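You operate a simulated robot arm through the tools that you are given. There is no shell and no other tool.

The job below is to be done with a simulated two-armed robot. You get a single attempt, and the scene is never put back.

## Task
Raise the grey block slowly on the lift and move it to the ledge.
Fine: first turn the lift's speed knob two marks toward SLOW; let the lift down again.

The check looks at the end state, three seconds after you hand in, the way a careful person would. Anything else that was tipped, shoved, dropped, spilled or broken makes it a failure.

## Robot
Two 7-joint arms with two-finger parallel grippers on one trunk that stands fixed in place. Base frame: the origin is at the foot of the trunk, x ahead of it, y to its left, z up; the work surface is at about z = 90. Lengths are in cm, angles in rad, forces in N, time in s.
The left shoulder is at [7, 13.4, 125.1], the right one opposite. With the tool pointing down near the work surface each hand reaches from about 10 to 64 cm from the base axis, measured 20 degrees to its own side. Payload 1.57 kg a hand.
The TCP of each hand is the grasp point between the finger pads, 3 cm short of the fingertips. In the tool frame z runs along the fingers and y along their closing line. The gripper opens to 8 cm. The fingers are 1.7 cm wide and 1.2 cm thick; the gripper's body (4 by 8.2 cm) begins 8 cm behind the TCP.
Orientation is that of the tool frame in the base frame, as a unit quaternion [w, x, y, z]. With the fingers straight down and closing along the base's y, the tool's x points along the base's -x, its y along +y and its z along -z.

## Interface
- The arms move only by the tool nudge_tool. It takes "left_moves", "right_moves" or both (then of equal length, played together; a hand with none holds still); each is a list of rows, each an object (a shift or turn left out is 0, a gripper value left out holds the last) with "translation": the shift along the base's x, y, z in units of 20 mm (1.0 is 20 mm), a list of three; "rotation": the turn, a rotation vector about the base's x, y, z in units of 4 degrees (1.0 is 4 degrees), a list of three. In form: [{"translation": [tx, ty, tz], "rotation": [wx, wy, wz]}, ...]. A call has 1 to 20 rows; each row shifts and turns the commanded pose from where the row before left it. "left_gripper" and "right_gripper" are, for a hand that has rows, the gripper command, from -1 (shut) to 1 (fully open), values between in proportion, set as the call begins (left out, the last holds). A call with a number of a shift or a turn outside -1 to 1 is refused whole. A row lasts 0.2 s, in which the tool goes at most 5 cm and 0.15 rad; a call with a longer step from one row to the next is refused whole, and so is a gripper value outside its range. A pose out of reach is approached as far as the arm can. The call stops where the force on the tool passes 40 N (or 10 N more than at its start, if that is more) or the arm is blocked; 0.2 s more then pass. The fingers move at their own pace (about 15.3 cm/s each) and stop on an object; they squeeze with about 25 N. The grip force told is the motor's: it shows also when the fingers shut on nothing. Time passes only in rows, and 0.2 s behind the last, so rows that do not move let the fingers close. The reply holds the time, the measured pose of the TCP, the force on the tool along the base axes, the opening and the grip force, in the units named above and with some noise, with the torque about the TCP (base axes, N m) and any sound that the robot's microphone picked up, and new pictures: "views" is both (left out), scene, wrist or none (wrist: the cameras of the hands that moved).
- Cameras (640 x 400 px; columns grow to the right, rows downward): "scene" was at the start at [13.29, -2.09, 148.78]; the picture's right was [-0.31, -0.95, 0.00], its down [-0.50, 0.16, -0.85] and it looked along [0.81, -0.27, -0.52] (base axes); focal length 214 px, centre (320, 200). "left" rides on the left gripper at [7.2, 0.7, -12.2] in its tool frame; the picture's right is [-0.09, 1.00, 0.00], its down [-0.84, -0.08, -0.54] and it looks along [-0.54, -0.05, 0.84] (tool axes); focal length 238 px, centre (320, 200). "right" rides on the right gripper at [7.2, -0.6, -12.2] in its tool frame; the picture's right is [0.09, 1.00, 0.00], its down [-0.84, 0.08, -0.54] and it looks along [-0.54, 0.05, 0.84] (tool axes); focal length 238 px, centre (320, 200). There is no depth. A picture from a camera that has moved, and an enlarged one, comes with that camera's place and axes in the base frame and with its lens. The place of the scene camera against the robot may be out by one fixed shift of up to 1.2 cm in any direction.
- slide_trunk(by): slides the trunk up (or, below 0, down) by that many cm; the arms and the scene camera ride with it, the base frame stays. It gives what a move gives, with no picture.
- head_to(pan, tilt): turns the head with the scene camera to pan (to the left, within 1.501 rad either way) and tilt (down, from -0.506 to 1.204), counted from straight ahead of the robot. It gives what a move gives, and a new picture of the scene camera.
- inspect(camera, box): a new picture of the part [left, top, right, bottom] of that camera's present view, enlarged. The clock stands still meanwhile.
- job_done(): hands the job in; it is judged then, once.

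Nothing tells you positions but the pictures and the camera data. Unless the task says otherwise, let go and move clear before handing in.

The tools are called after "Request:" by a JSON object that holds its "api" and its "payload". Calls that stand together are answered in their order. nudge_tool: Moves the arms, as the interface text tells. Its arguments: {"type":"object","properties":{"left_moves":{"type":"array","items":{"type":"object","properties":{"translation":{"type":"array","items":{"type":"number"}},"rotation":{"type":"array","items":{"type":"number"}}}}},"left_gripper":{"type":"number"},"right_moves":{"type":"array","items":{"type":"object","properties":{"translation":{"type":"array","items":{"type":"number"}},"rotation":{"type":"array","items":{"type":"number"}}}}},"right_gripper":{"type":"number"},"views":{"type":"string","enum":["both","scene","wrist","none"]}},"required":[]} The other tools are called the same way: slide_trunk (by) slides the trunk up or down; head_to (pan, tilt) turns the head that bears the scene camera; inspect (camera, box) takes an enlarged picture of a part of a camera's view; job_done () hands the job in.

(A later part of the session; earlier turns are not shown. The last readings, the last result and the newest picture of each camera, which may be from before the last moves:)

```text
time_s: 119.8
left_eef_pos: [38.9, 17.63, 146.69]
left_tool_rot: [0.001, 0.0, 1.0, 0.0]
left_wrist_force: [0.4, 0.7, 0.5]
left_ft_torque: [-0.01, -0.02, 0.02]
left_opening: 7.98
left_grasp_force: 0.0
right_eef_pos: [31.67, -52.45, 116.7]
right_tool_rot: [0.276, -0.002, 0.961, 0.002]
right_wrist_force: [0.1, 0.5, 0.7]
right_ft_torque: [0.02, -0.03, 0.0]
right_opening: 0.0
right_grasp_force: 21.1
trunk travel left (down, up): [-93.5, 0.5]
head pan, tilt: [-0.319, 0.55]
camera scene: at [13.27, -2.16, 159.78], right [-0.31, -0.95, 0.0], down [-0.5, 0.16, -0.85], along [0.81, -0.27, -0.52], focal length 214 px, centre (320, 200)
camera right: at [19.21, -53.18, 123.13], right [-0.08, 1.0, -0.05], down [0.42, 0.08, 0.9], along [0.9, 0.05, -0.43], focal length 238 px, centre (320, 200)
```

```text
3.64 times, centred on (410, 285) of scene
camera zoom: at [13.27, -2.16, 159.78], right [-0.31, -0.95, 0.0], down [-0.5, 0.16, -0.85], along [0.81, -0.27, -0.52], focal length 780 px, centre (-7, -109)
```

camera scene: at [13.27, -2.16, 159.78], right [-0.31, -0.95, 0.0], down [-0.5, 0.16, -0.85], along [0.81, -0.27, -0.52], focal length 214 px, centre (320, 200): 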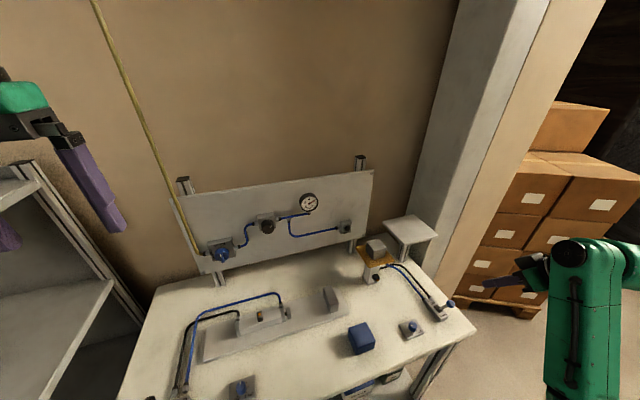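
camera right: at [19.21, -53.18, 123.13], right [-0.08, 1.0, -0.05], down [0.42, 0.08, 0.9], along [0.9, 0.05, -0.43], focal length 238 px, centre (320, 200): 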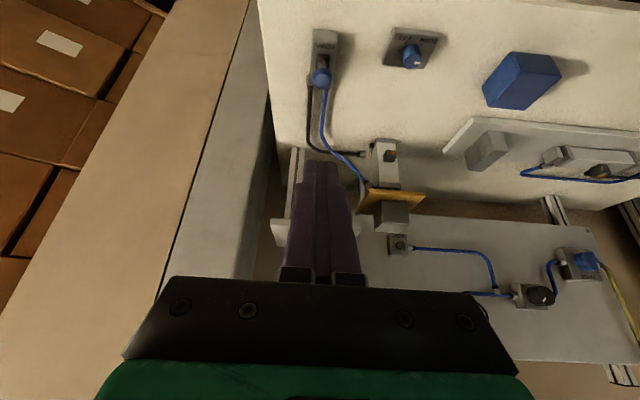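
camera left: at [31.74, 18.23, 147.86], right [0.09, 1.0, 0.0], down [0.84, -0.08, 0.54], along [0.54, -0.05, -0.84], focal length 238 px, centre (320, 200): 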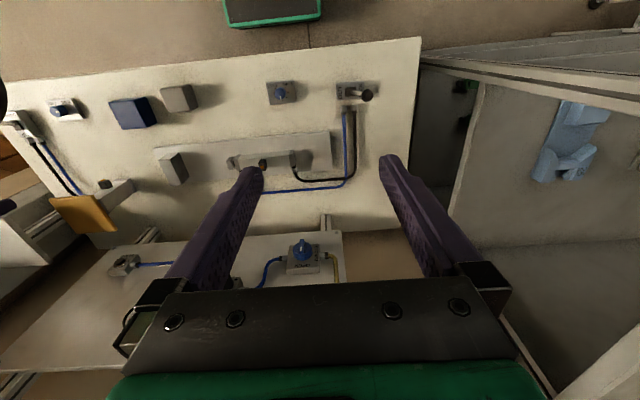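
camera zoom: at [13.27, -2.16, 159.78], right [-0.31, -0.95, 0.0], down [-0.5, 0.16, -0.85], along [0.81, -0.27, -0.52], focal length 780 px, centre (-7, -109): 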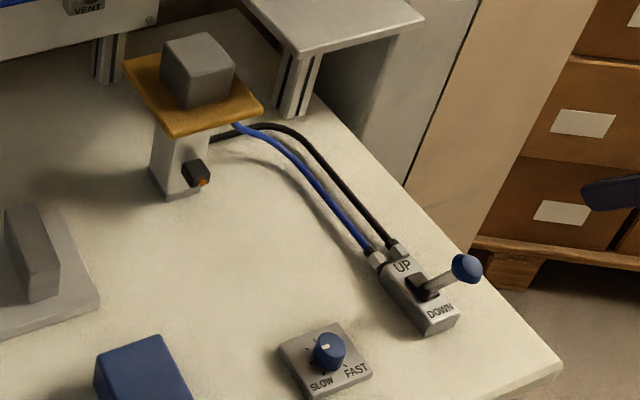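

The lever ball is at (37.6, -52.8, 99.3), radius about 1.1, leaning toward DOWN at the robot's side. I'll lower the closed fingers behind it.

Request:
{"api": "nudge_tool", "payload": {"right_moves": [{"translation": [0.03, -0.015, -0.94]}, {"translation": [0.03, -0.015, -0.94]}, {"translation": [0.03, -0.015, -0.94]}, {"translation": [0.03, -0.015, -0.94]}, {"translation": [0.03, -0.015, -0.94]}, {"translation": [0.03, -0.015, -0.94]}, {"translation": [0.03, -0.015, -0.94]}, {"translation": [0.03, -0.015, -0.94]}, {"translation": [0.03, -0.015, -0.9]}], "views": "both"}}

```text
time_s: 121.8
left_eef_pos: [39.12, 17.51, 146.55]
left_tool_rot: [0.001, 0.001, 1.0, 0.0]
left_wrist_force: [0.3, 0.2, -0.2]
left_ft_torque: [-0.02, 0.05, 0.02]
left_opening: 8.01
left_grasp_force: 0.1
right_eef_pos: [32.18, -52.45, 99.86]
right_tool_rot: [0.275, -0.001, 0.961, 0.002]
right_wrist_force: [0.0, 0.1, -0.9]
right_ft_torque: [-0.03, 0.0, -0.02]
right_opening: 0.0
right_grasp_force: 21.1
trunk travel left (down, up): [-93.5, 0.5]
head pan, tilt: [-0.319, 0.55]
camera scene: at [13.3, -2.13, 159.78], right [-0.31, -0.95, 0.0], down [-0.5, 0.16, -0.85], along [0.81, -0.27, -0.52], focal length 214 px, centre (320, 200)
camera right: at [19.76, -53.23, 106.29], right [-0.08, 1.0, -0.05], down [0.42, 0.08, 0.9], along [0.9, 0.05, -0.43], focal length 238 px, centre (320, 200)
```

scene: 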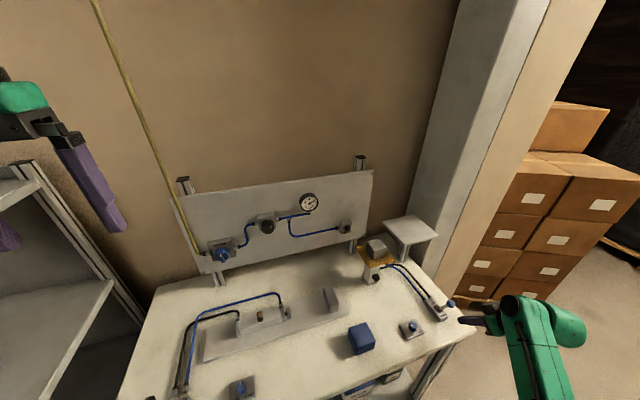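
right: 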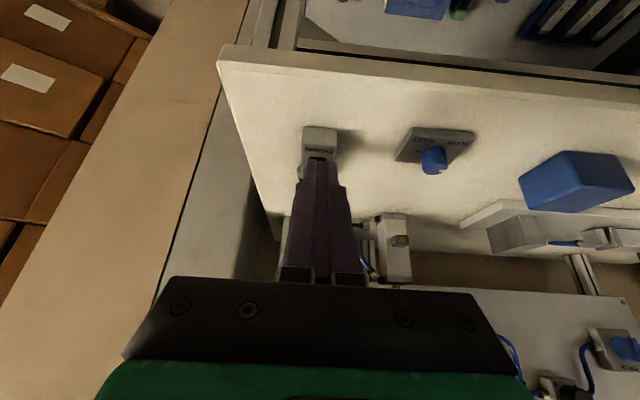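

The fingers line up behind the lever. I'll push it gently away toward UP.

Request:
{"api": "nudge_tool", "payload": {"right_moves": [{"translation": [0.4, -0.05, 0]}, {"translation": [0.4, -0.05, 0]}, {"translation": [0.3, 0, 0]}, {"translation": [0.3, 0, 0]}, {"translation": [0.3, 0, 0]}, {"translation": [0.3, 0, 0]}, {"translation": [0.3, 0, 0]}], "views": "both"}}

Request:
{"api": "inspect", "payload": {"camera": "scene", "box": [350, 230, 490, 340]}}

```text
time_s: 123.4
left_eef_pos: [38.9, 17.59, 146.72]
left_tool_rot: [0.0, 0.0, 1.0, 0.0]
left_wrist_force: [0.3, 1.5, 0.2]
left_ft_torque: [-0.03, -0.01, -0.04]
left_opening: 7.98
left_grasp_force: 0.2
right_eef_pos: [36.61, -52.83, 99.8]
right_tool_rot: [0.276, -0.001, 0.961, 0.003]
right_wrist_force: [-1.9, 0.4, -0.5]
right_ft_torque: [0.01, 0.05, 0.01]
right_opening: 0.02
right_grasp_force: 21.6
trunk travel left (down, up): [-93.5, 0.5]
head pan, tilt: [-0.319, 0.55]
camera scene: at [13.23, -2.11, 159.79], right [-0.31, -0.95, 0.0], down [-0.5, 0.16, -0.85], along [0.81, -0.27, -0.52], focal length 214 px, centre (320, 200)
camera right: at [24.21, -53.48, 106.27], right [-0.08, 1.0, -0.05], down [0.42, 0.08, 0.9], along [0.9, 0.05, -0.43], focal length 238 px, centre (320, 200)
```

scene: 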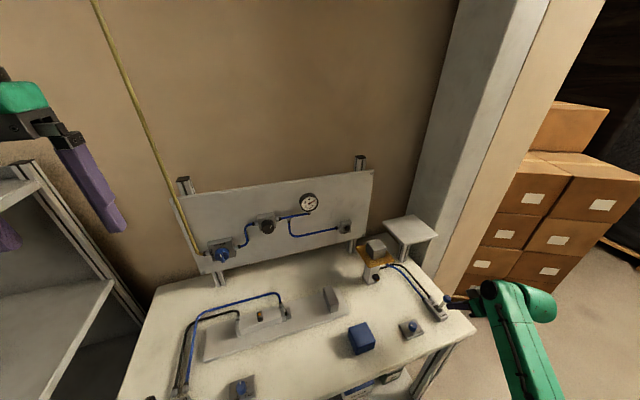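
right: 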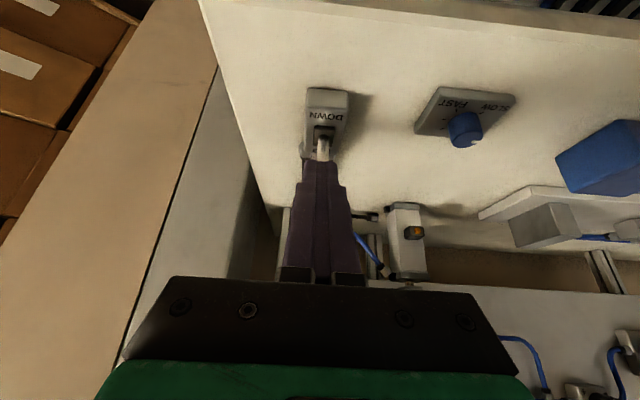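

```text
3.64 times, centred on (420, 285) of scene
camera zoom: at [13.23, -2.11, 159.79], right [-0.31, -0.95, 0.0], down [-0.5, 0.16, -0.85], along [0.81, -0.27, -0.52], focal length 780 px, centre (-44, -109)
```

zoom: 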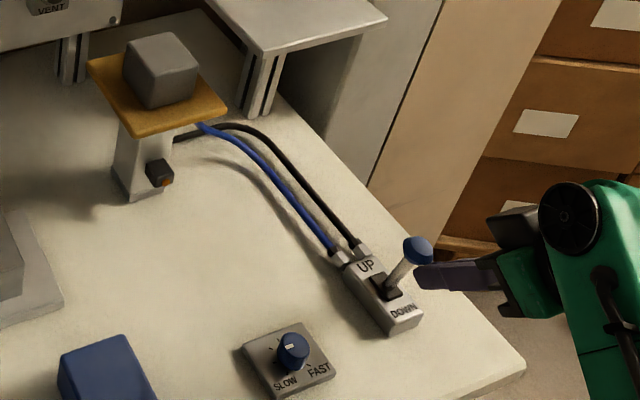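

The lever is about upright now. I'll keep pushing to the UP side.

Request:
{"api": "nudge_tool", "payload": {"right_moves": [{"translation": [0.3, 0, 0]}, {"translation": [0.3, 0, 0]}, {"translation": [0.3, 0, 0]}, {"translation": [0.3, 0, 0]}], "views": "scene"}}

Request:
{"api": "inspect", "payload": {"camera": "scene", "box": [350, 230, 490, 340]}}

```text
time_s: 124.4
left_eef_pos: [38.98, 17.64, 146.68]
left_tool_rot: [0.001, 0.001, 1.0, 0.0]
left_wrist_force: [-0.4, -0.4, -0.2]
left_ft_torque: [-0.02, 0.01, 0.03]
left_opening: 8.02
left_grasp_force: 0.1
right_eef_pos: [39.23, -52.64, 99.77]
right_tool_rot: [0.276, -0.002, 0.961, 0.002]
right_wrist_force: [-0.4, 0.2, 0.0]
right_ft_torque: [-0.01, -0.02, -0.01]
right_opening: 0.0
right_grasp_force: 21.6
trunk travel left (down, up): [-93.5, 0.5]
head pan, tilt: [-0.319, 0.55]
camera scene: at [13.28, -2.1, 159.78], right [-0.31, -0.95, 0.0], down [-0.5, 0.16, -0.85], along [0.81, -0.27, -0.52], focal length 214 px, centre (320, 200)
```

scene: 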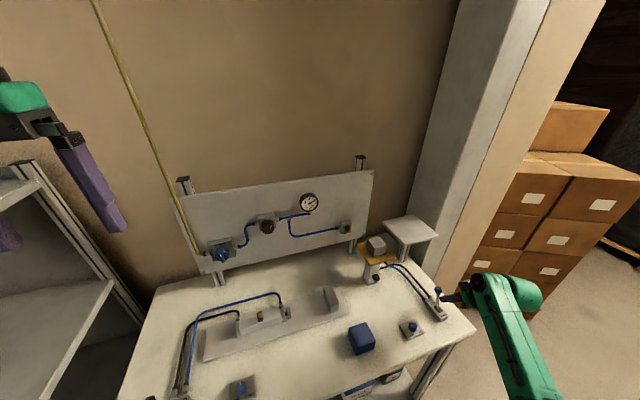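

```text
3.64 times, centred on (420, 285) of scene
camera zoom: at [13.28, -2.1, 159.78], right [-0.31, -0.95, 0.0], down [-0.5, 0.16, -0.85], along [0.81, -0.27, -0.52], focal length 780 px, centre (-44, -109)
```

zoom: 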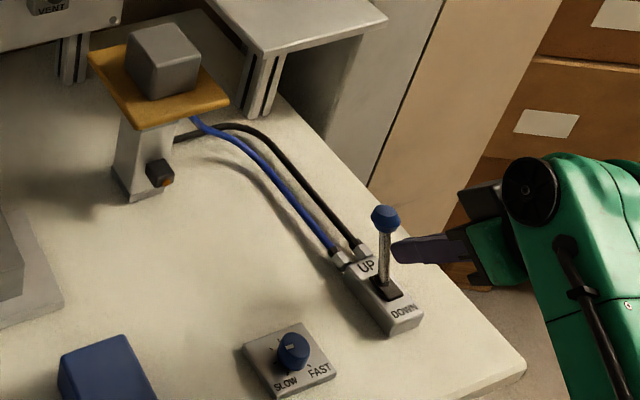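

The lever has gone over to UP and the lift is rising slowly with the block. I'll back the hand off and let the time pass.

Request:
{"api": "nudge_tool", "payload": {"right_moves": [{"translation": [-0.5, 0, 0.2]}, {"translation": [-0.5, 0, 0.5]}, {"translation": [0, 0, 0.8]}, {"translation": [0, 0, 0.8]}, {"translation": [0, 0, 0.8]}, {"translation": [0, 0, 0.8]}, {"translation": [0, 0, 0.8]}, {"translation": [0, 0, 0.8]}, {}, {}, {}, {}, {}, {}], "views": "scene"}}

Request:
{"api": "inspect", "payload": {"camera": "scene", "box": [350, 200, 490, 340]}}

```text
time_s: 127.4
left_eef_pos: [38.96, 17.56, 146.7]
left_tool_rot: [0.001, 0.001, 1.0, 0.001]
left_wrist_force: [0.5, 0.3, -0.4]
left_ft_torque: [-0.02, 0.02, 0.02]
left_opening: 8.02
left_grasp_force: 0.1
right_eef_pos: [37.22, -52.76, 110.79]
right_tool_rot: [0.276, -0.002, 0.961, 0.002]
right_wrist_force: [0.1, 0.2, -0.7]
right_ft_torque: [0.0, 0.0, 0.0]
right_opening: 0.0
right_grasp_force: 21.7
trunk travel left (down, up): [-93.5, 0.5]
head pan, tilt: [-0.319, 0.55]
camera scene: at [13.28, -2.09, 159.78], right [-0.31, -0.95, 0.0], down [-0.5, 0.16, -0.85], along [0.81, -0.27, -0.52], focal length 214 px, centre (320, 200)
```

scene: 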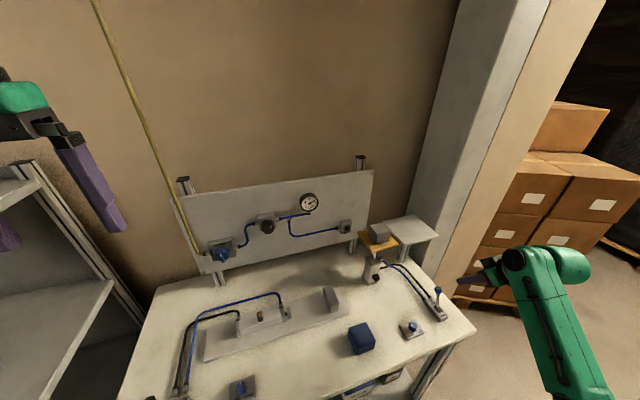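

```text
2.86 times, centred on (420, 270) of scene
camera zoom: at [13.28, -2.09, 159.78], right [-0.31, -0.95, 0.0], down [-0.5, 0.16, -0.85], along [0.81, -0.27, -0.52], focal length 613 px, centre (34, 0)
```

zoom: 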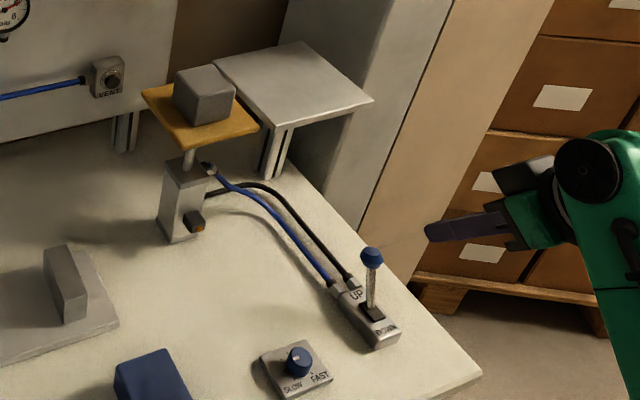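

It's rising smoothly with the block steady. I'll wait for the top.

Request:
{"api": "nudge_tool", "payload": {"right_moves": [{}, {}, {}, {}, {}, {}, {}, {}, {}, {}], "views": "scene"}}

Request:
{"api": "inspect", "payload": {"camera": "scene", "box": [350, 200, 490, 340]}}

Request:
{"api": "nudge_tool", "payload": {"right_moves": [{}, {}, {}, {}, {}], "views": "both"}}

Request:
{"api": "inspect", "payload": {"camera": "scene", "box": [350, 200, 490, 340]}}

```text
time_s: 129.6
left_eef_pos: [38.96, 17.62, 146.77]
left_tool_rot: [0.0, 0.0, 1.0, 0.0]
left_wrist_force: [0.0, 0.4, 0.1]
left_ft_torque: [0.0, 0.0, 0.0]
left_opening: 8.01
left_grasp_force: 0.1
right_eef_pos: [37.22, -52.81, 110.79]
right_tool_rot: [0.276, -0.001, 0.961, 0.002]
right_wrist_force: [-0.8, -1.0, 0.2]
right_ft_torque: [0.02, 0.01, 0.02]
right_opening: 0.01
right_grasp_force: 21.5
trunk travel left (down, up): [-93.5, 0.5]
head pan, tilt: [-0.319, 0.55]
camera scene: at [13.28, -2.09, 159.78], right [-0.31, -0.95, 0.0], down [-0.5, 0.16, -0.85], along [0.81, -0.27, -0.52], focal length 214 px, centre (320, 200)
```

scene: 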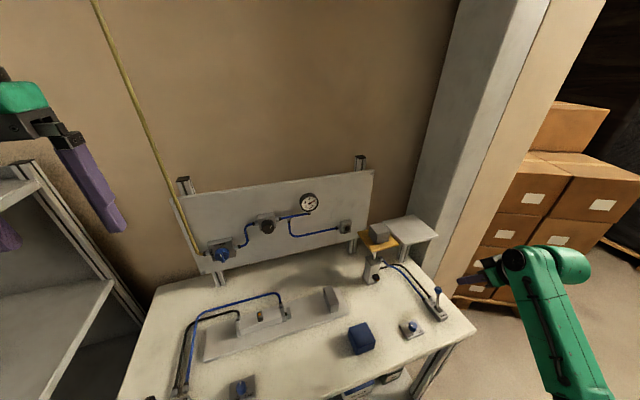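

```text
2.86 times, centred on (420, 270) of scene
camera zoom: at [13.28, -2.09, 159.78], right [-0.31, -0.95, 0.0], down [-0.5, 0.16, -0.85], along [0.81, -0.27, -0.52], focal length 613 px, centre (34, 0)
```

zoom: 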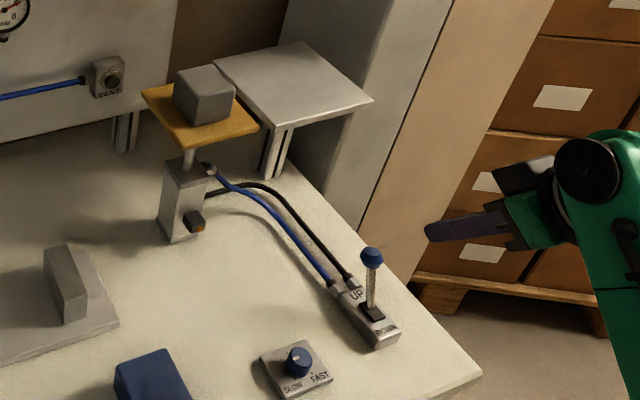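

```text
time_s: 130.8
left_eef_pos: [38.87, 17.59, 146.53]
left_tool_rot: [0.0, 0.0, 1.0, 0.0]
left_wrist_force: [0.0, -0.4, -0.4]
left_ft_torque: [0.01, 0.04, 0.04]
left_opening: 8.01
left_grasp_force: 0.1
right_eef_pos: [37.17, -52.77, 110.86]
right_tool_rot: [0.276, -0.001, 0.961, 0.002]
right_wrist_force: [0.0, -0.3, 0.8]
right_ft_torque: [-0.03, 0.02, 0.0]
right_opening: 0.05
right_grasp_force: 21.4
trunk travel left (down, up): [-93.5, 0.5]
head pan, tilt: [-0.319, 0.55]
camera scene: at [13.28, -2.09, 159.78], right [-0.31, -0.95, 0.0], down [-0.5, 0.16, -0.85], along [0.81, -0.27, -0.52], focal length 214 px, centre (320, 200)
camera right: at [24.71, -53.53, 117.2], right [-0.08, 1.0, -0.05], down [0.42, 0.08, 0.9], along [0.9, 0.05, -0.43], focal length 238 px, centre (320, 200)
```

scene: 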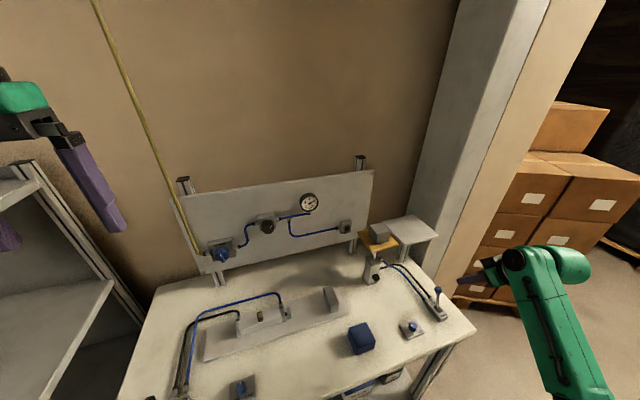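
right: 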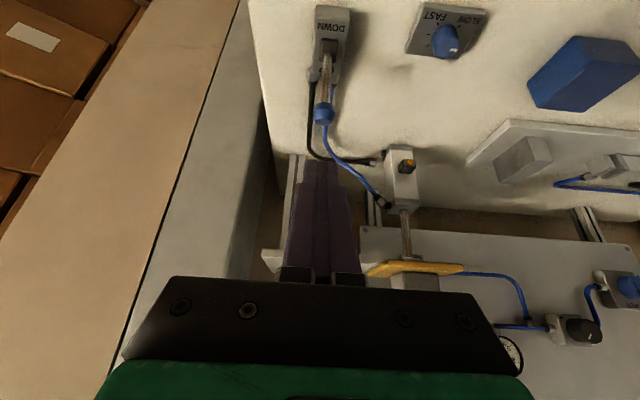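

```text
2.86 times, centred on (420, 270) of scene
camera zoom: at [13.28, -2.09, 159.78], right [-0.31, -0.95, 0.0], down [-0.5, 0.16, -0.85], along [0.81, -0.27, -0.52], focal length 613 px, centre (34, 0)
```

zoom: 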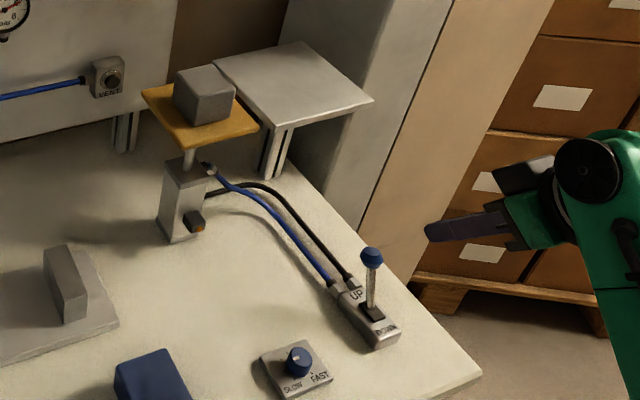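

The lift has stopped at the top (unchanged for over 3 s). I'll bring the open hand back above the block.

Request:
{"api": "nudge_tool", "payload": {"right_moves": [{"translation": [0, 0, 1]}, {"translation": [0, 0, 1]}, {"translation": [0, 0.2, 1]}, {"translation": [0, 0.6, 1]}, {"translation": [0.2, 0.7, 1]}, {"translation": [0.8, 0.75, 0.2]}, {"translation": [0.8, 0.75, 0]}, {"translation": [0.8, 0.75, 0]}, {"translation": [0.8, 0.75, 0]}, {"translation": [0.8, 0.75, 0]}, {"translation": [0.8, 0.75, 0]}, {"translation": [0.8, 0.75, 0]}, {"translation": [0.8, 0.7, 0]}, {"translation": [0.8, 0, 0]}], "right_gripper": 1, "views": "both"}}

Request:
{"api": "inspect", "payload": {"camera": "right", "box": [160, 0, 400, 200]}}

```text
time_s: 133.8
left_eef_pos: [39.09, 17.66, 146.6]
left_tool_rot: [0.0, 0.0, 1.0, 0.0]
left_wrist_force: [0.0, 0.2, -1.0]
left_ft_torque: [-0.02, -0.02, -0.02]
left_opening: 7.99
left_grasp_force: 0.1
right_eef_pos: [52.03, -37.6, 121.05]
right_tool_rot: [0.276, -0.001, 0.961, 0.001]
right_wrist_force: [-0.2, -0.5, 1.1]
right_ft_torque: [0.02, 0.02, 0.04]
right_opening: 8.0
right_grasp_force: 0.1
trunk travel left (down, up): [-93.5, 0.5]
head pan, tilt: [-0.319, 0.55]
camera scene: at [13.39, -2.08, 159.77], right [-0.31, -0.95, 0.0], down [-0.5, 0.16, -0.85], along [0.81, -0.27, -0.52], focal length 214 px, centre (320, 200)
camera right: at [39.6, -38.42, 127.61], right [-0.08, 1.0, -0.05], down [0.42, 0.08, 0.9], along [0.9, 0.05, -0.43], focal length 238 px, centre (320, 200)
```

scene: 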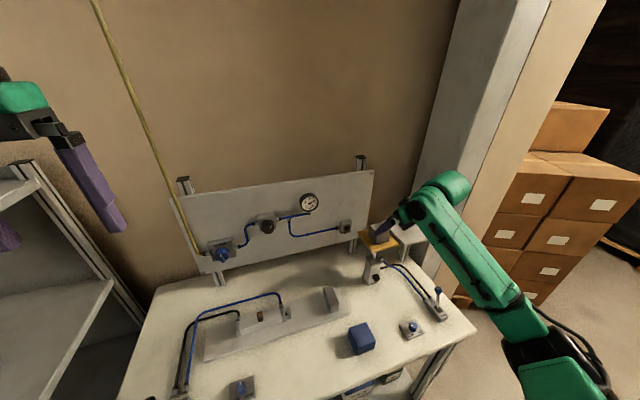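
right: 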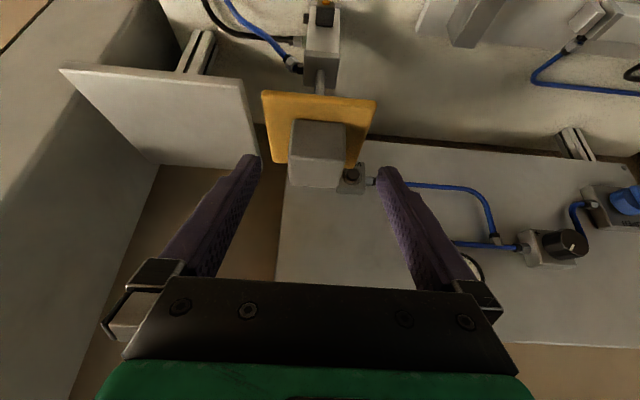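

```text
2.00 times, centred on (280, 100) of right
camera zoom: at [39.6, -38.42, 127.61], right [-0.08, 1.0, -0.05], down [0.42, 0.08, 0.9], along [0.9, 0.05, -0.43], focal length 477 px, centre (400, 400)
```

zoom: 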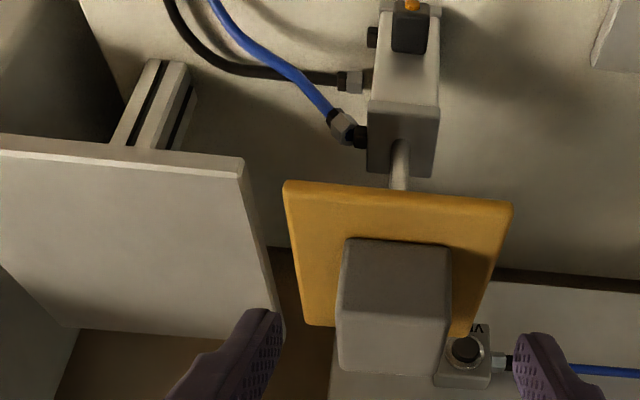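

The plate is now at about z 112, level with the ledge. I'll approach along the tool axis with open fingers either side of the block.

Request:
{"api": "nudge_tool", "payload": {"right_moves": [{"translation": [0.7, -0.08, 0]}, {"translation": [0.7, -0.07, 0]}, {"translation": [0.25, 0, -0.4]}, {"translation": [0.3, 0, -0.5]}, {"translation": [0.3, 0, -0.5]}], "views": "both"}}

Request:
{"api": "inspect", "payload": {"camera": "right", "box": [220, 50, 420, 230]}}

Request:
{"api": "inspect", "payload": {"camera": "scene", "box": [350, 200, 430, 280]}}

```text
time_s: 135.0
left_eef_pos: [39.1, 17.63, 146.63]
left_tool_rot: [-0.002, 0.001, 1.0, -0.001]
left_wrist_force: [-0.3, 0.5, 0.2]
left_ft_torque: [0.01, 0.02, 0.02]
left_opening: 8.01
left_grasp_force: 0.0
right_eef_pos: [56.61, -38.07, 118.3]
right_tool_rot: [0.274, -0.001, 0.962, 0.001]
right_wrist_force: [-0.4, 0.1, -0.2]
right_ft_torque: [0.05, 0.01, 0.04]
right_opening: 7.99
right_grasp_force: 0.2
trunk travel left (down, up): [-93.5, 0.5]
head pan, tilt: [-0.319, 0.55]
camera scene: at [13.39, -2.08, 159.77], right [-0.31, -0.95, 0.0], down [-0.5, 0.16, -0.85], along [0.81, -0.27, -0.52], focal length 214 px, centre (320, 200)
camera right: at [44.15, -38.77, 124.76], right [-0.08, 1.0, -0.05], down [0.42, 0.08, 0.9], along [0.9, 0.05, -0.43], focal length 238 px, centre (320, 200)
```

scene: 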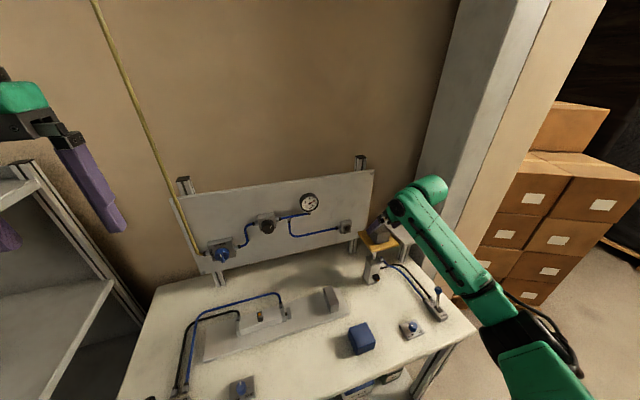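
right: 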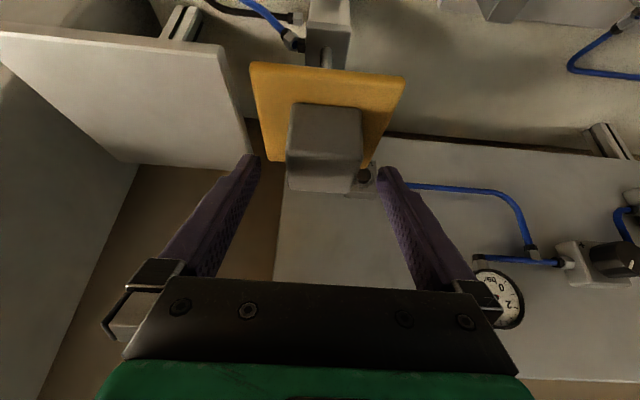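

```text
2.22 times, centred on (320, 140) of right
camera zoom: at [44.15, -38.77, 124.76], right [-0.08, 1.0, -0.05], down [0.42, 0.08, 0.9], along [0.9, 0.05, -0.43], focal length 530 px, centre (320, 333)
```

zoom: 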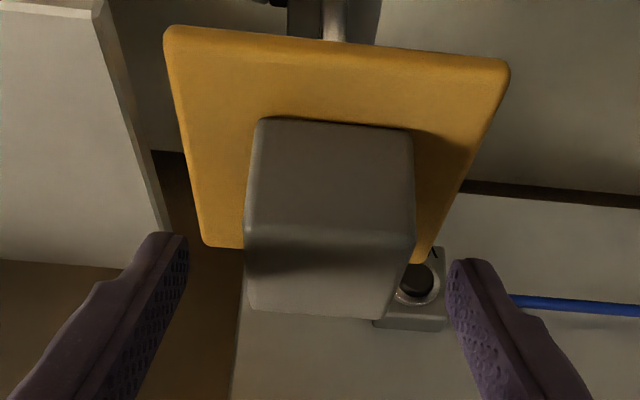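

```text
5.00 times, centred on (390, 240) of scene
camera zoom: at [13.39, -2.08, 159.77], right [-0.31, -0.95, 0.0], down [-0.5, 0.16, -0.85], along [0.81, -0.27, -0.52], focal length 1072 px, centre (-30, 0)
```

zoom: 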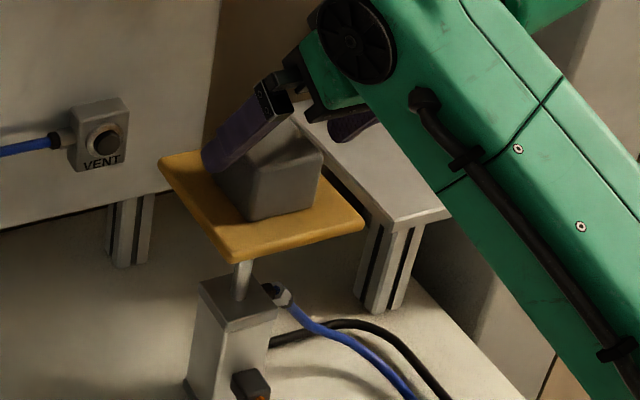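

The block is well centred between the fingers. I'll go in the last 2 cm and close.

Request:
{"api": "nudge_tool", "payload": {"right_moves": [{"translation": [0.32, 0.04, -0.5]}, {"translation": [0.32, 0.04, -0.5]}, {"translation": [0.03, 0, -0.1]}], "views": "wrist"}}

Request:
{"api": "nudge_tool", "payload": {"right_moves": [{}, {}, {}], "right_gripper": -1, "views": "wrist"}}

```text
time_s: 135.8
left_eef_pos: [38.95, 17.48, 146.7]
left_tool_rot: [0.0, 0.0, 1.0, -0.001]
left_wrist_force: [-0.4, -0.3, 0.3]
left_ft_torque: [0.03, 0.01, 0.03]
left_opening: 7.99
left_grasp_force: 0.0
right_eef_pos: [57.96, -37.92, 116.28]
right_tool_rot: [0.275, -0.002, 0.961, 0.002]
right_wrist_force: [-0.6, 0.0, 0.6]
right_ft_torque: [0.02, -0.01, -0.01]
right_opening: 7.99
right_grasp_force: 0.1
trunk travel left (down, up): [-93.5, 0.5]
head pan, tilt: [-0.319, 0.55]
camera right: at [45.49, -38.7, 122.74], right [-0.08, 1.0, -0.05], down [0.42, 0.08, 0.9], along [0.9, 0.05, -0.43], focal length 238 px, centre (320, 200)
```

right: 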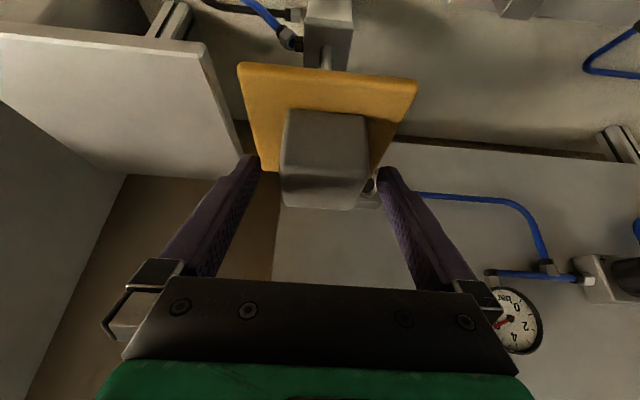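

```text
time_s: 136.6
left_eef_pos: [39.0, 17.65, 146.63]
left_tool_rot: [0.0, 0.0, 1.0, 0.0]
left_wrist_force: [0.6, 0.7, 0.0]
left_ft_torque: [0.01, -0.02, -0.03]
left_opening: 7.99
left_grasp_force: 0.0
right_eef_pos: [57.87, -38.12, 116.3]
right_tool_rot: [0.276, -0.001, 0.961, 0.001]
right_wrist_force: [0.7, 0.1, 1.9]
right_ft_torque: [-0.06, -0.02, 0.0]
right_opening: 4.96
right_grasp_force: 24.8
trunk travel left (down, up): [-93.5, 0.5]
head pan, tilt: [-0.319, 0.55]
camera right: at [45.44, -38.7, 122.76], right [-0.08, 1.0, -0.05], down [0.42, 0.08, 0.9], along [0.9, 0.05, -0.43], focal length 238 px, centre (320, 200)
```

right: 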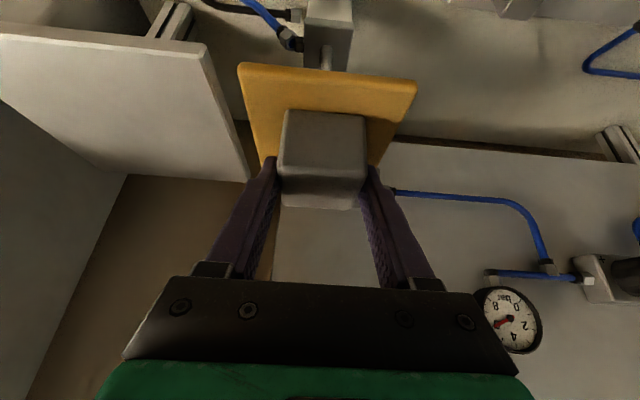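

Gripped at 4.96 cm. I'll lift clear of the plate and carry it right, over the ledge.

Request:
{"api": "nudge_tool", "payload": {"right_moves": [{"translation": [0, 0, 0.4]}, {"translation": [0, 0, 0.7]}, {"translation": [0, 0, 0.7]}, {"translation": [0, -0.3, 0.3]}, {"translation": [0, -0.7, 0]}, {"translation": [0, -0.8, 0]}, {"translation": [0, -0.8, 0]}, {"translation": [0, -0.8, 0]}, {"translation": [0, -0.8, 0]}, {"translation": [0, -0.8, 0]}, {"translation": [0, -0.7, 0]}, {"translation": [0, -0.4, 0]}], "views": "both"}}

Request:
{"api": "inspect", "payload": {"camera": "right", "box": [200, 40, 460, 260]}}

```text
time_s: 139.2
left_eef_pos: [39.07, 17.56, 146.62]
left_tool_rot: [0.0, 0.0, 1.0, 0.0]
left_wrist_force: [-0.3, 0.5, -0.3]
left_ft_torque: [0.01, -0.01, 0.02]
left_opening: 7.97
left_grasp_force: 0.0
right_eef_pos: [57.89, -50.39, 120.35]
right_tool_rot: [0.276, -0.002, 0.961, 0.003]
right_wrist_force: [-0.7, -0.5, -1.7]
right_ft_torque: [-0.01, 0.03, -0.04]
right_opening: 4.99
right_grasp_force: 24.5
trunk travel left (down, up): [-93.5, 0.5]
head pan, tilt: [-0.319, 0.55]
camera scene: at [13.34, -2.15, 159.78], right [-0.31, -0.95, 0.0], down [-0.5, 0.16, -0.85], along [0.81, -0.27, -0.52], focal length 214 px, centre (320, 200)
camera right: at [45.46, -51.1, 126.79], right [-0.08, 1.0, -0.05], down [0.42, 0.08, 0.9], along [0.9, 0.05, -0.43], focal length 238 px, centre (320, 200)
```

scene: 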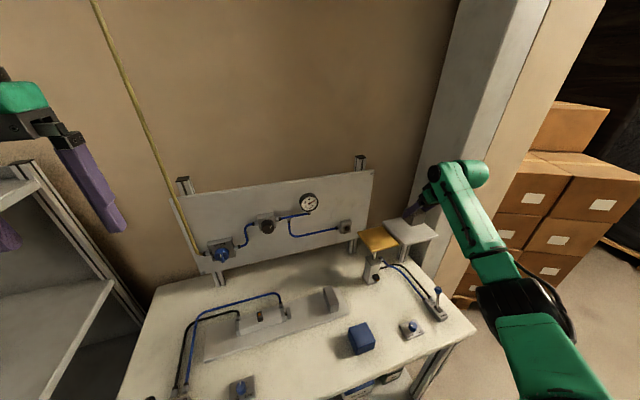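
right: 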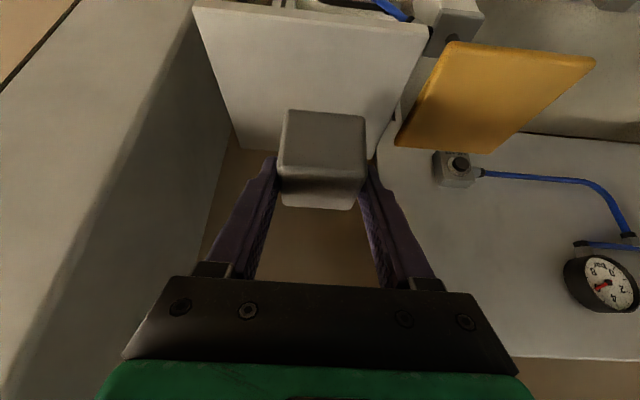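

```text
1.82 times, centred on (330, 150) of right
camera zoom: at [45.46, -51.1, 126.79], right [-0.08, 1.0, -0.05], down [0.42, 0.08, 0.9], along [0.9, 0.05, -0.43], focal length 433 px, centre (302, 291)
```

zoom: 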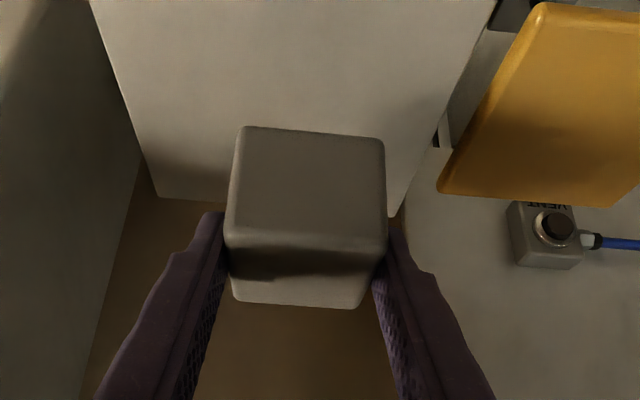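

The block is over the ledge with margin on every side. I'll lower toward it gently.

Request:
{"api": "nudge_tool", "payload": {"right_moves": [{"translation": [0, 0, -0.5]}, {"translation": [0, 0, -0.5]}, {"translation": [0, 0, -0.4]}], "views": "none"}}

Request:
{"api": "inspect", "payload": {"camera": "scene", "box": [380, 190, 450, 260]}}

Request:
{"api": "nudge_tool", "payload": {"right_moves": [{"translation": [0, 0, -0.12]}, {"translation": [0, 0, -0.12]}], "views": "none"}}

Request:
{"api": "nudge_tool", "payload": {"right_moves": [{"translation": [0, 0, -0.1]}, {"translation": [0, 0, -0.1]}], "views": "none"}}

```text
time_s: 140.0
left_eef_pos: [39.09, 17.5, 146.55]
left_tool_rot: [0.0, 0.0, 1.0, 0.001]
left_wrist_force: [-0.5, -0.1, 0.8]
left_ft_torque: [-0.02, -0.01, 0.04]
left_opening: 8.0
left_grasp_force: 0.0
right_eef_pos: [57.78, -50.23, 117.54]
right_tool_rot: [0.275, 0.0, 0.961, 0.002]
right_wrist_force: [-0.5, 0.0, -1.4]
right_ft_torque: [0.01, 0.01, 0.0]
right_opening: 4.93
right_grasp_force: 25.0
trunk travel left (down, up): [-93.5, 0.5]
head pan, tilt: [-0.319, 0.55]
```

```text
5.71 times, centred on (415, 225) of scene
camera zoom: at [13.34, -2.13, 159.78], right [-0.31, -0.95, 0.0], down [-0.5, 0.16, -0.85], along [0.81, -0.27, -0.52], focal length 1226 px, centre (-223, 57)
```

zoom: 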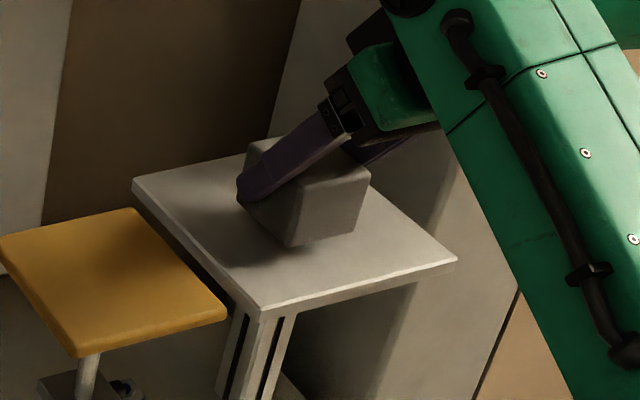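

```text
time_s: 140.6
left_eef_pos: [39.09, 17.59, 146.55]
left_tool_rot: [0.001, 0.0, 1.0, -0.001]
left_wrist_force: [0.3, 0.8, 0.4]
left_ft_torque: [-0.01, -0.01, -0.03]
left_opening: 8.0
left_grasp_force: 0.0
right_eef_pos: [57.97, -50.24, 117.12]
right_tool_rot: [0.276, -0.001, 0.961, 0.002]
right_wrist_force: [-0.7, 0.0, -0.8]
right_ft_torque: [0.0, 0.05, -0.05]
right_opening: 4.96
right_grasp_force: 25.1
trunk travel left (down, up): [-93.5, 0.5]
head pan, tilt: [-0.319, 0.55]
```

```text
time_s: 141.2
left_eef_pos: [39.03, 17.53, 146.66]
left_tool_rot: [0.0, 0.001, 1.0, -0.001]
left_wrist_force: [0.5, 0.2, -0.2]
left_ft_torque: [0.02, -0.03, -0.01]
left_opening: 7.98
left_grasp_force: 0.1
right_eef_pos: [58.04, -50.11, 116.73]
right_tool_rot: [0.275, -0.002, 0.961, 0.002]
right_wrist_force: [-0.2, 0.3, -1.0]
right_ft_torque: [-0.03, 0.0, 0.0]
right_opening: 4.95
right_grasp_force: 25.4
trunk travel left (down, up): [-93.5, 0.5]
head pan, tilt: [-0.319, 0.55]
```

No contact yet. I'll continue in small steps.

Request:
{"api": "nudge_tool", "payload": {"right_moves": [{"translation": [0, 0, -0.1]}, {"translation": [0, 0, -0.1]}], "views": "none"}}

Request:
{"api": "nudge_tool", "payload": {"right_moves": [{"translation": [0, 0, -0.08]}, {"translation": [0, 0, -0.08]}], "views": "none"}}

Request:
{"api": "inspect", "payload": {"camera": "scene", "box": [380, 190, 450, 260]}}

```text
time_s: 141.8
left_eef_pos: [39.02, 17.55, 146.6]
left_tool_rot: [0.0, 0.0, 1.0, -0.001]
left_wrist_force: [0.7, -0.5, 0.9]
left_ft_torque: [0.02, -0.02, 0.02]
left_opening: 8.0
left_grasp_force: 0.0
right_eef_pos: [57.9, -50.24, 116.27]
right_tool_rot: [0.276, -0.002, 0.961, 0.002]
right_wrist_force: [-0.7, 0.4, -1.6]
right_ft_torque: [0.0, 0.02, -0.03]
right_opening: 4.96
right_grasp_force: 25.4
trunk travel left (down, up): [-93.5, 0.5]
head pan, tilt: [-0.319, 0.55]
```

```text
time_s: 142.4
left_eef_pos: [38.9, 17.56, 146.56]
left_tool_rot: [0.0, 0.0, 1.0, 0.0]
left_wrist_force: [1.3, 0.3, 0.4]
left_ft_torque: [-0.04, 0.04, -0.03]
left_opening: 7.99
left_grasp_force: 0.1
right_eef_pos: [57.82, -50.14, 116.24]
right_tool_rot: [0.279, 0.0, 0.96, -0.001]
right_wrist_force: [2.3, -3.1, 8.2]
right_ft_torque: [-0.16, 0.09, 0.04]
right_opening: 4.96
right_grasp_force: 25.3
trunk travel left (down, up): [-93.5, 0.5]
head pan, tilt: [-0.319, 0.55]
```

```text
5.71 times, centred on (415, 225) of scene
camera zoom: at [13.17, -2.02, 159.81], right [-0.31, -0.95, 0.0], down [-0.5, 0.16, -0.85], along [0.81, -0.27, -0.52], focal length 1226 px, centre (-223, 57)
```

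zoom: 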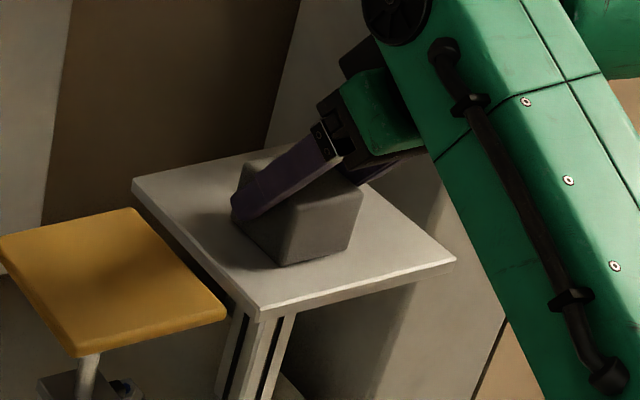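

The block is resting on the ledge (8 N). I'll release it.

Request:
{"api": "nudge_tool", "payload": {"right_moves": [{"translation": [0, 0, 0.03]}, {}], "views": "none"}}

Request:
{"api": "nudge_tool", "payload": {"right_moves": [{}, {}, {}], "right_gripper": 1, "views": "wrist"}}

```text
time_s: 143.0
left_eef_pos: [38.94, 17.59, 146.66]
left_tool_rot: [0.0, 0.0, 1.0, 0.0]
left_wrist_force: [-0.7, -0.6, 0.7]
left_ft_torque: [-0.02, 0.01, 0.0]
left_opening: 7.99
left_grasp_force: 0.1
right_eef_pos: [57.8, -50.08, 116.3]
right_tool_rot: [0.276, -0.001, 0.961, 0.001]
right_wrist_force: [2.6, -3.1, 9.2]
right_ft_torque: [-0.17, 0.07, 0.09]
right_opening: 4.98
right_grasp_force: 25.4
trunk travel left (down, up): [-93.5, 0.5]
head pan, tilt: [-0.319, 0.55]
```

```text
time_s: 143.8
left_eef_pos: [39.02, 17.56, 146.58]
left_tool_rot: [0.001, 0.001, 1.0, 0.001]
left_wrist_force: [-0.2, -0.3, -0.5]
left_ft_torque: [-0.01, 0.0, 0.02]
left_opening: 8.0
left_grasp_force: 0.2
right_eef_pos: [57.79, -50.18, 116.03]
right_tool_rot: [0.275, -0.001, 0.961, 0.002]
right_wrist_force: [-0.1, -0.1, 0.5]
right_ft_torque: [-0.01, 0.01, 0.01]
right_opening: 7.99
right_grasp_force: 0.1
trunk travel left (down, up): [-93.5, 0.5]
head pan, tilt: [-0.319, 0.55]
camera right: at [45.37, -50.91, 122.57], right [-0.08, 1.0, -0.05], down [0.42, 0.08, 0.9], along [0.9, 0.05, -0.43], focal length 238 px, centre (320, 200)
```

right: 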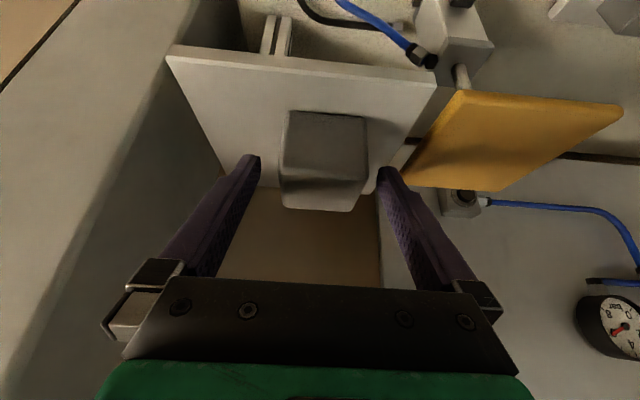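

Released. I'll withdraw along the tool axis, close the fingers, and look at the lever from the far side.

Request:
{"api": "nudge_tool", "payload": {"right_moves": [{"translation": [-0.25, 0, 0.4]}, {"translation": [-0.5, 0, 0.8]}, {"translation": [-0.5, 0, 0.8]}, {"translation": [-0.5, 0, 0.8]}, {"translation": [-0.5, 0, 0.8]}, {"translation": [-0.7, 0, 0.2]}, {"translation": [-0.8, -0.3, 0]}, {"translation": [-0.8, -0.5, 0]}, {"translation": [-0.5, -0.4, 0]}], "views": "both"}}

Request:
{"api": "inspect", "payload": {"camera": "scene", "box": [350, 190, 490, 330]}}

```text
time_s: 145.8
left_eef_pos: [38.98, 17.74, 146.68]
left_tool_rot: [0.0, -0.001, 1.0, -0.001]
left_wrist_force: [-1.1, -0.3, 0.0]
left_ft_torque: [-0.02, -0.01, 0.01]
left_opening: 8.01
left_grasp_force: 0.1
right_eef_pos: [47.74, -52.69, 123.61]
right_tool_rot: [0.276, -0.002, 0.961, 0.002]
right_wrist_force: [0.4, 0.2, 0.3]
right_ft_torque: [0.0, 0.02, -0.01]
right_opening: 7.98
right_grasp_force: 0.0
trunk travel left (down, up): [-93.5, 0.5]
head pan, tilt: [-0.319, 0.55]
camera scene: at [13.24, -2.13, 159.79], right [-0.31, -0.95, 0.0], down [-0.5, 0.16, -0.85], along [0.81, -0.27, -0.52], focal length 214 px, centre (320, 200)
camera right: at [35.24, -53.39, 130.1], right [-0.08, 1.0, -0.05], down [0.42, 0.08, 0.9], along [0.9, 0.05, -0.43], focal length 238 px, centre (320, 200)
```

scene: 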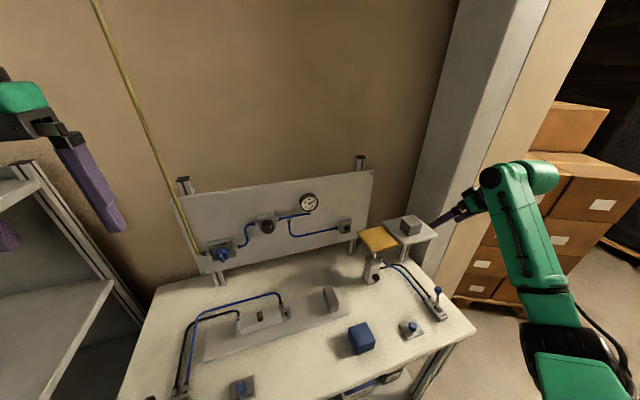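
right: 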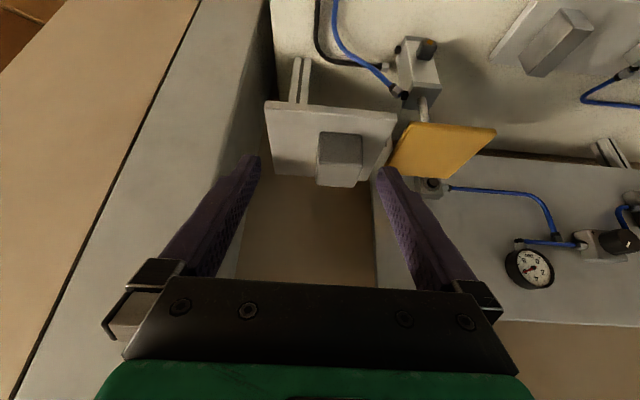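

```text
2.86 times, centred on (420, 260) of scene
camera zoom: at [13.24, -2.13, 159.79], right [-0.31, -0.95, 0.0], down [-0.5, 0.16, -0.85], along [0.81, -0.27, -0.52], focal length 613 px, centre (34, 29)
```

zoom: 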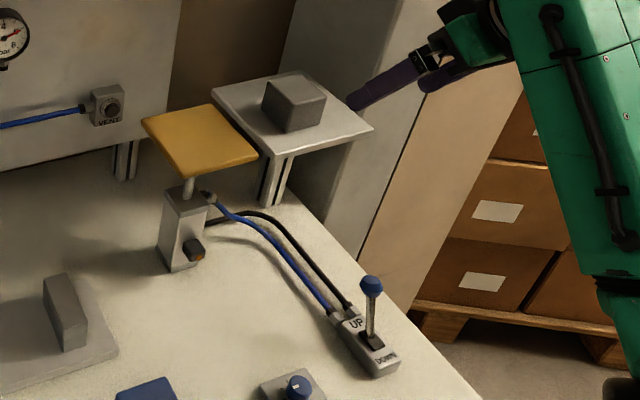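

The block stands squarely on the ledge. Next, the lever back to DOWN: I'll lower the closed fingers on its far side.

Request:
{"api": "nudge_tool", "payload": {"right_moves": [{}, {"translation": [0, 0, -0.9]}, {"translation": [0, 0, -0.95]}, {"translation": [0, 0, -0.95]}, {"translation": [0, 0, -0.95]}, {"translation": [0, 0, -0.95]}, {"translation": [0, 0, -0.95]}, {"translation": [0, 0, -0.95]}, {"translation": [0, 0, -0.95]}, {"translation": [0, 0, -0.9]}], "right_gripper": -1, "views": "both"}}

Request:
{"api": "inspect", "payload": {"camera": "scene", "box": [390, 240, 490, 340]}}

```text
time_s: 148.0
left_eef_pos: [39.09, 17.54, 146.6]
left_tool_rot: [0.0, 0.0, 1.0, 0.0]
left_wrist_force: [-1.1, 0.6, 0.5]
left_ft_torque: [0.03, 0.02, 0.01]
left_opening: 7.99
left_grasp_force: 0.1
right_eef_pos: [47.61, -52.56, 106.74]
right_tool_rot: [0.276, -0.001, 0.961, 0.002]
right_wrist_force: [-0.5, -0.5, 0.2]
right_ft_torque: [0.03, 0.0, 0.01]
right_opening: 0.02
right_grasp_force: 21.1
trunk travel left (down, up): [-93.5, 0.5]
head pan, tilt: [-0.319, 0.55]
camera scene: at [13.3, -2.11, 159.78], right [-0.31, -0.95, 0.0], down [-0.5, 0.16, -0.85], along [0.81, -0.27, -0.52], focal length 214 px, centre (320, 200)
camera right: at [35.25, -53.28, 113.19], right [-0.08, 1.0, -0.05], down [0.42, 0.08, 0.9], along [0.9, 0.05, -0.43], focal length 238 px, centre (320, 200)
```

scene: 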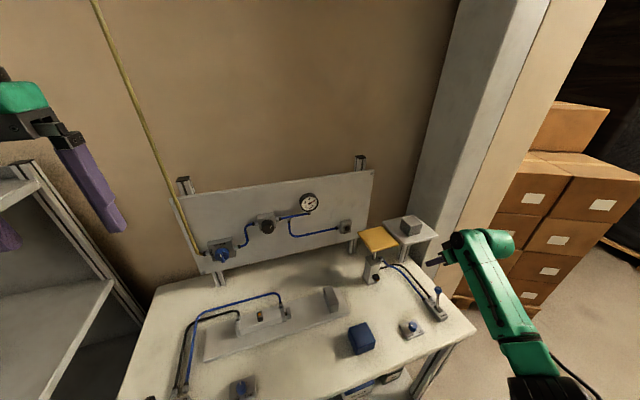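
right: 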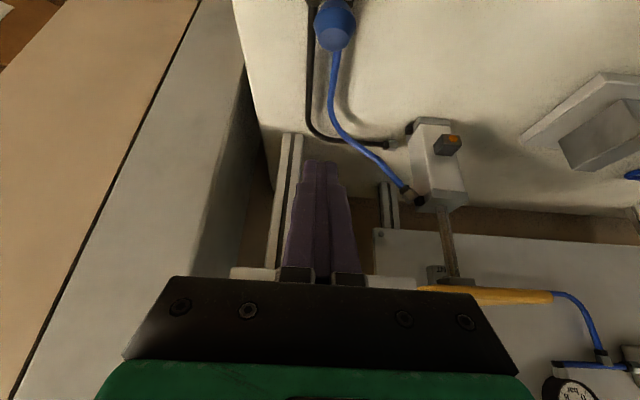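

```text
4.00 times, centred on (440, 290) of scene
camera zoom: at [13.3, -2.11, 159.78], right [-0.31, -0.95, 0.0], down [-0.5, 0.16, -0.85], along [0.81, -0.27, -0.52], focal length 858 px, centre (-160, -160)
```

zoom: 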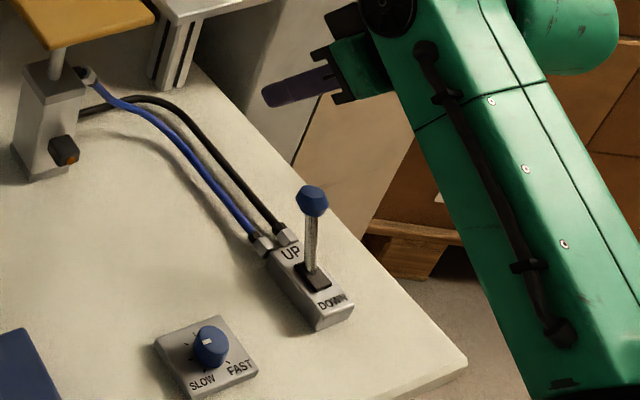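

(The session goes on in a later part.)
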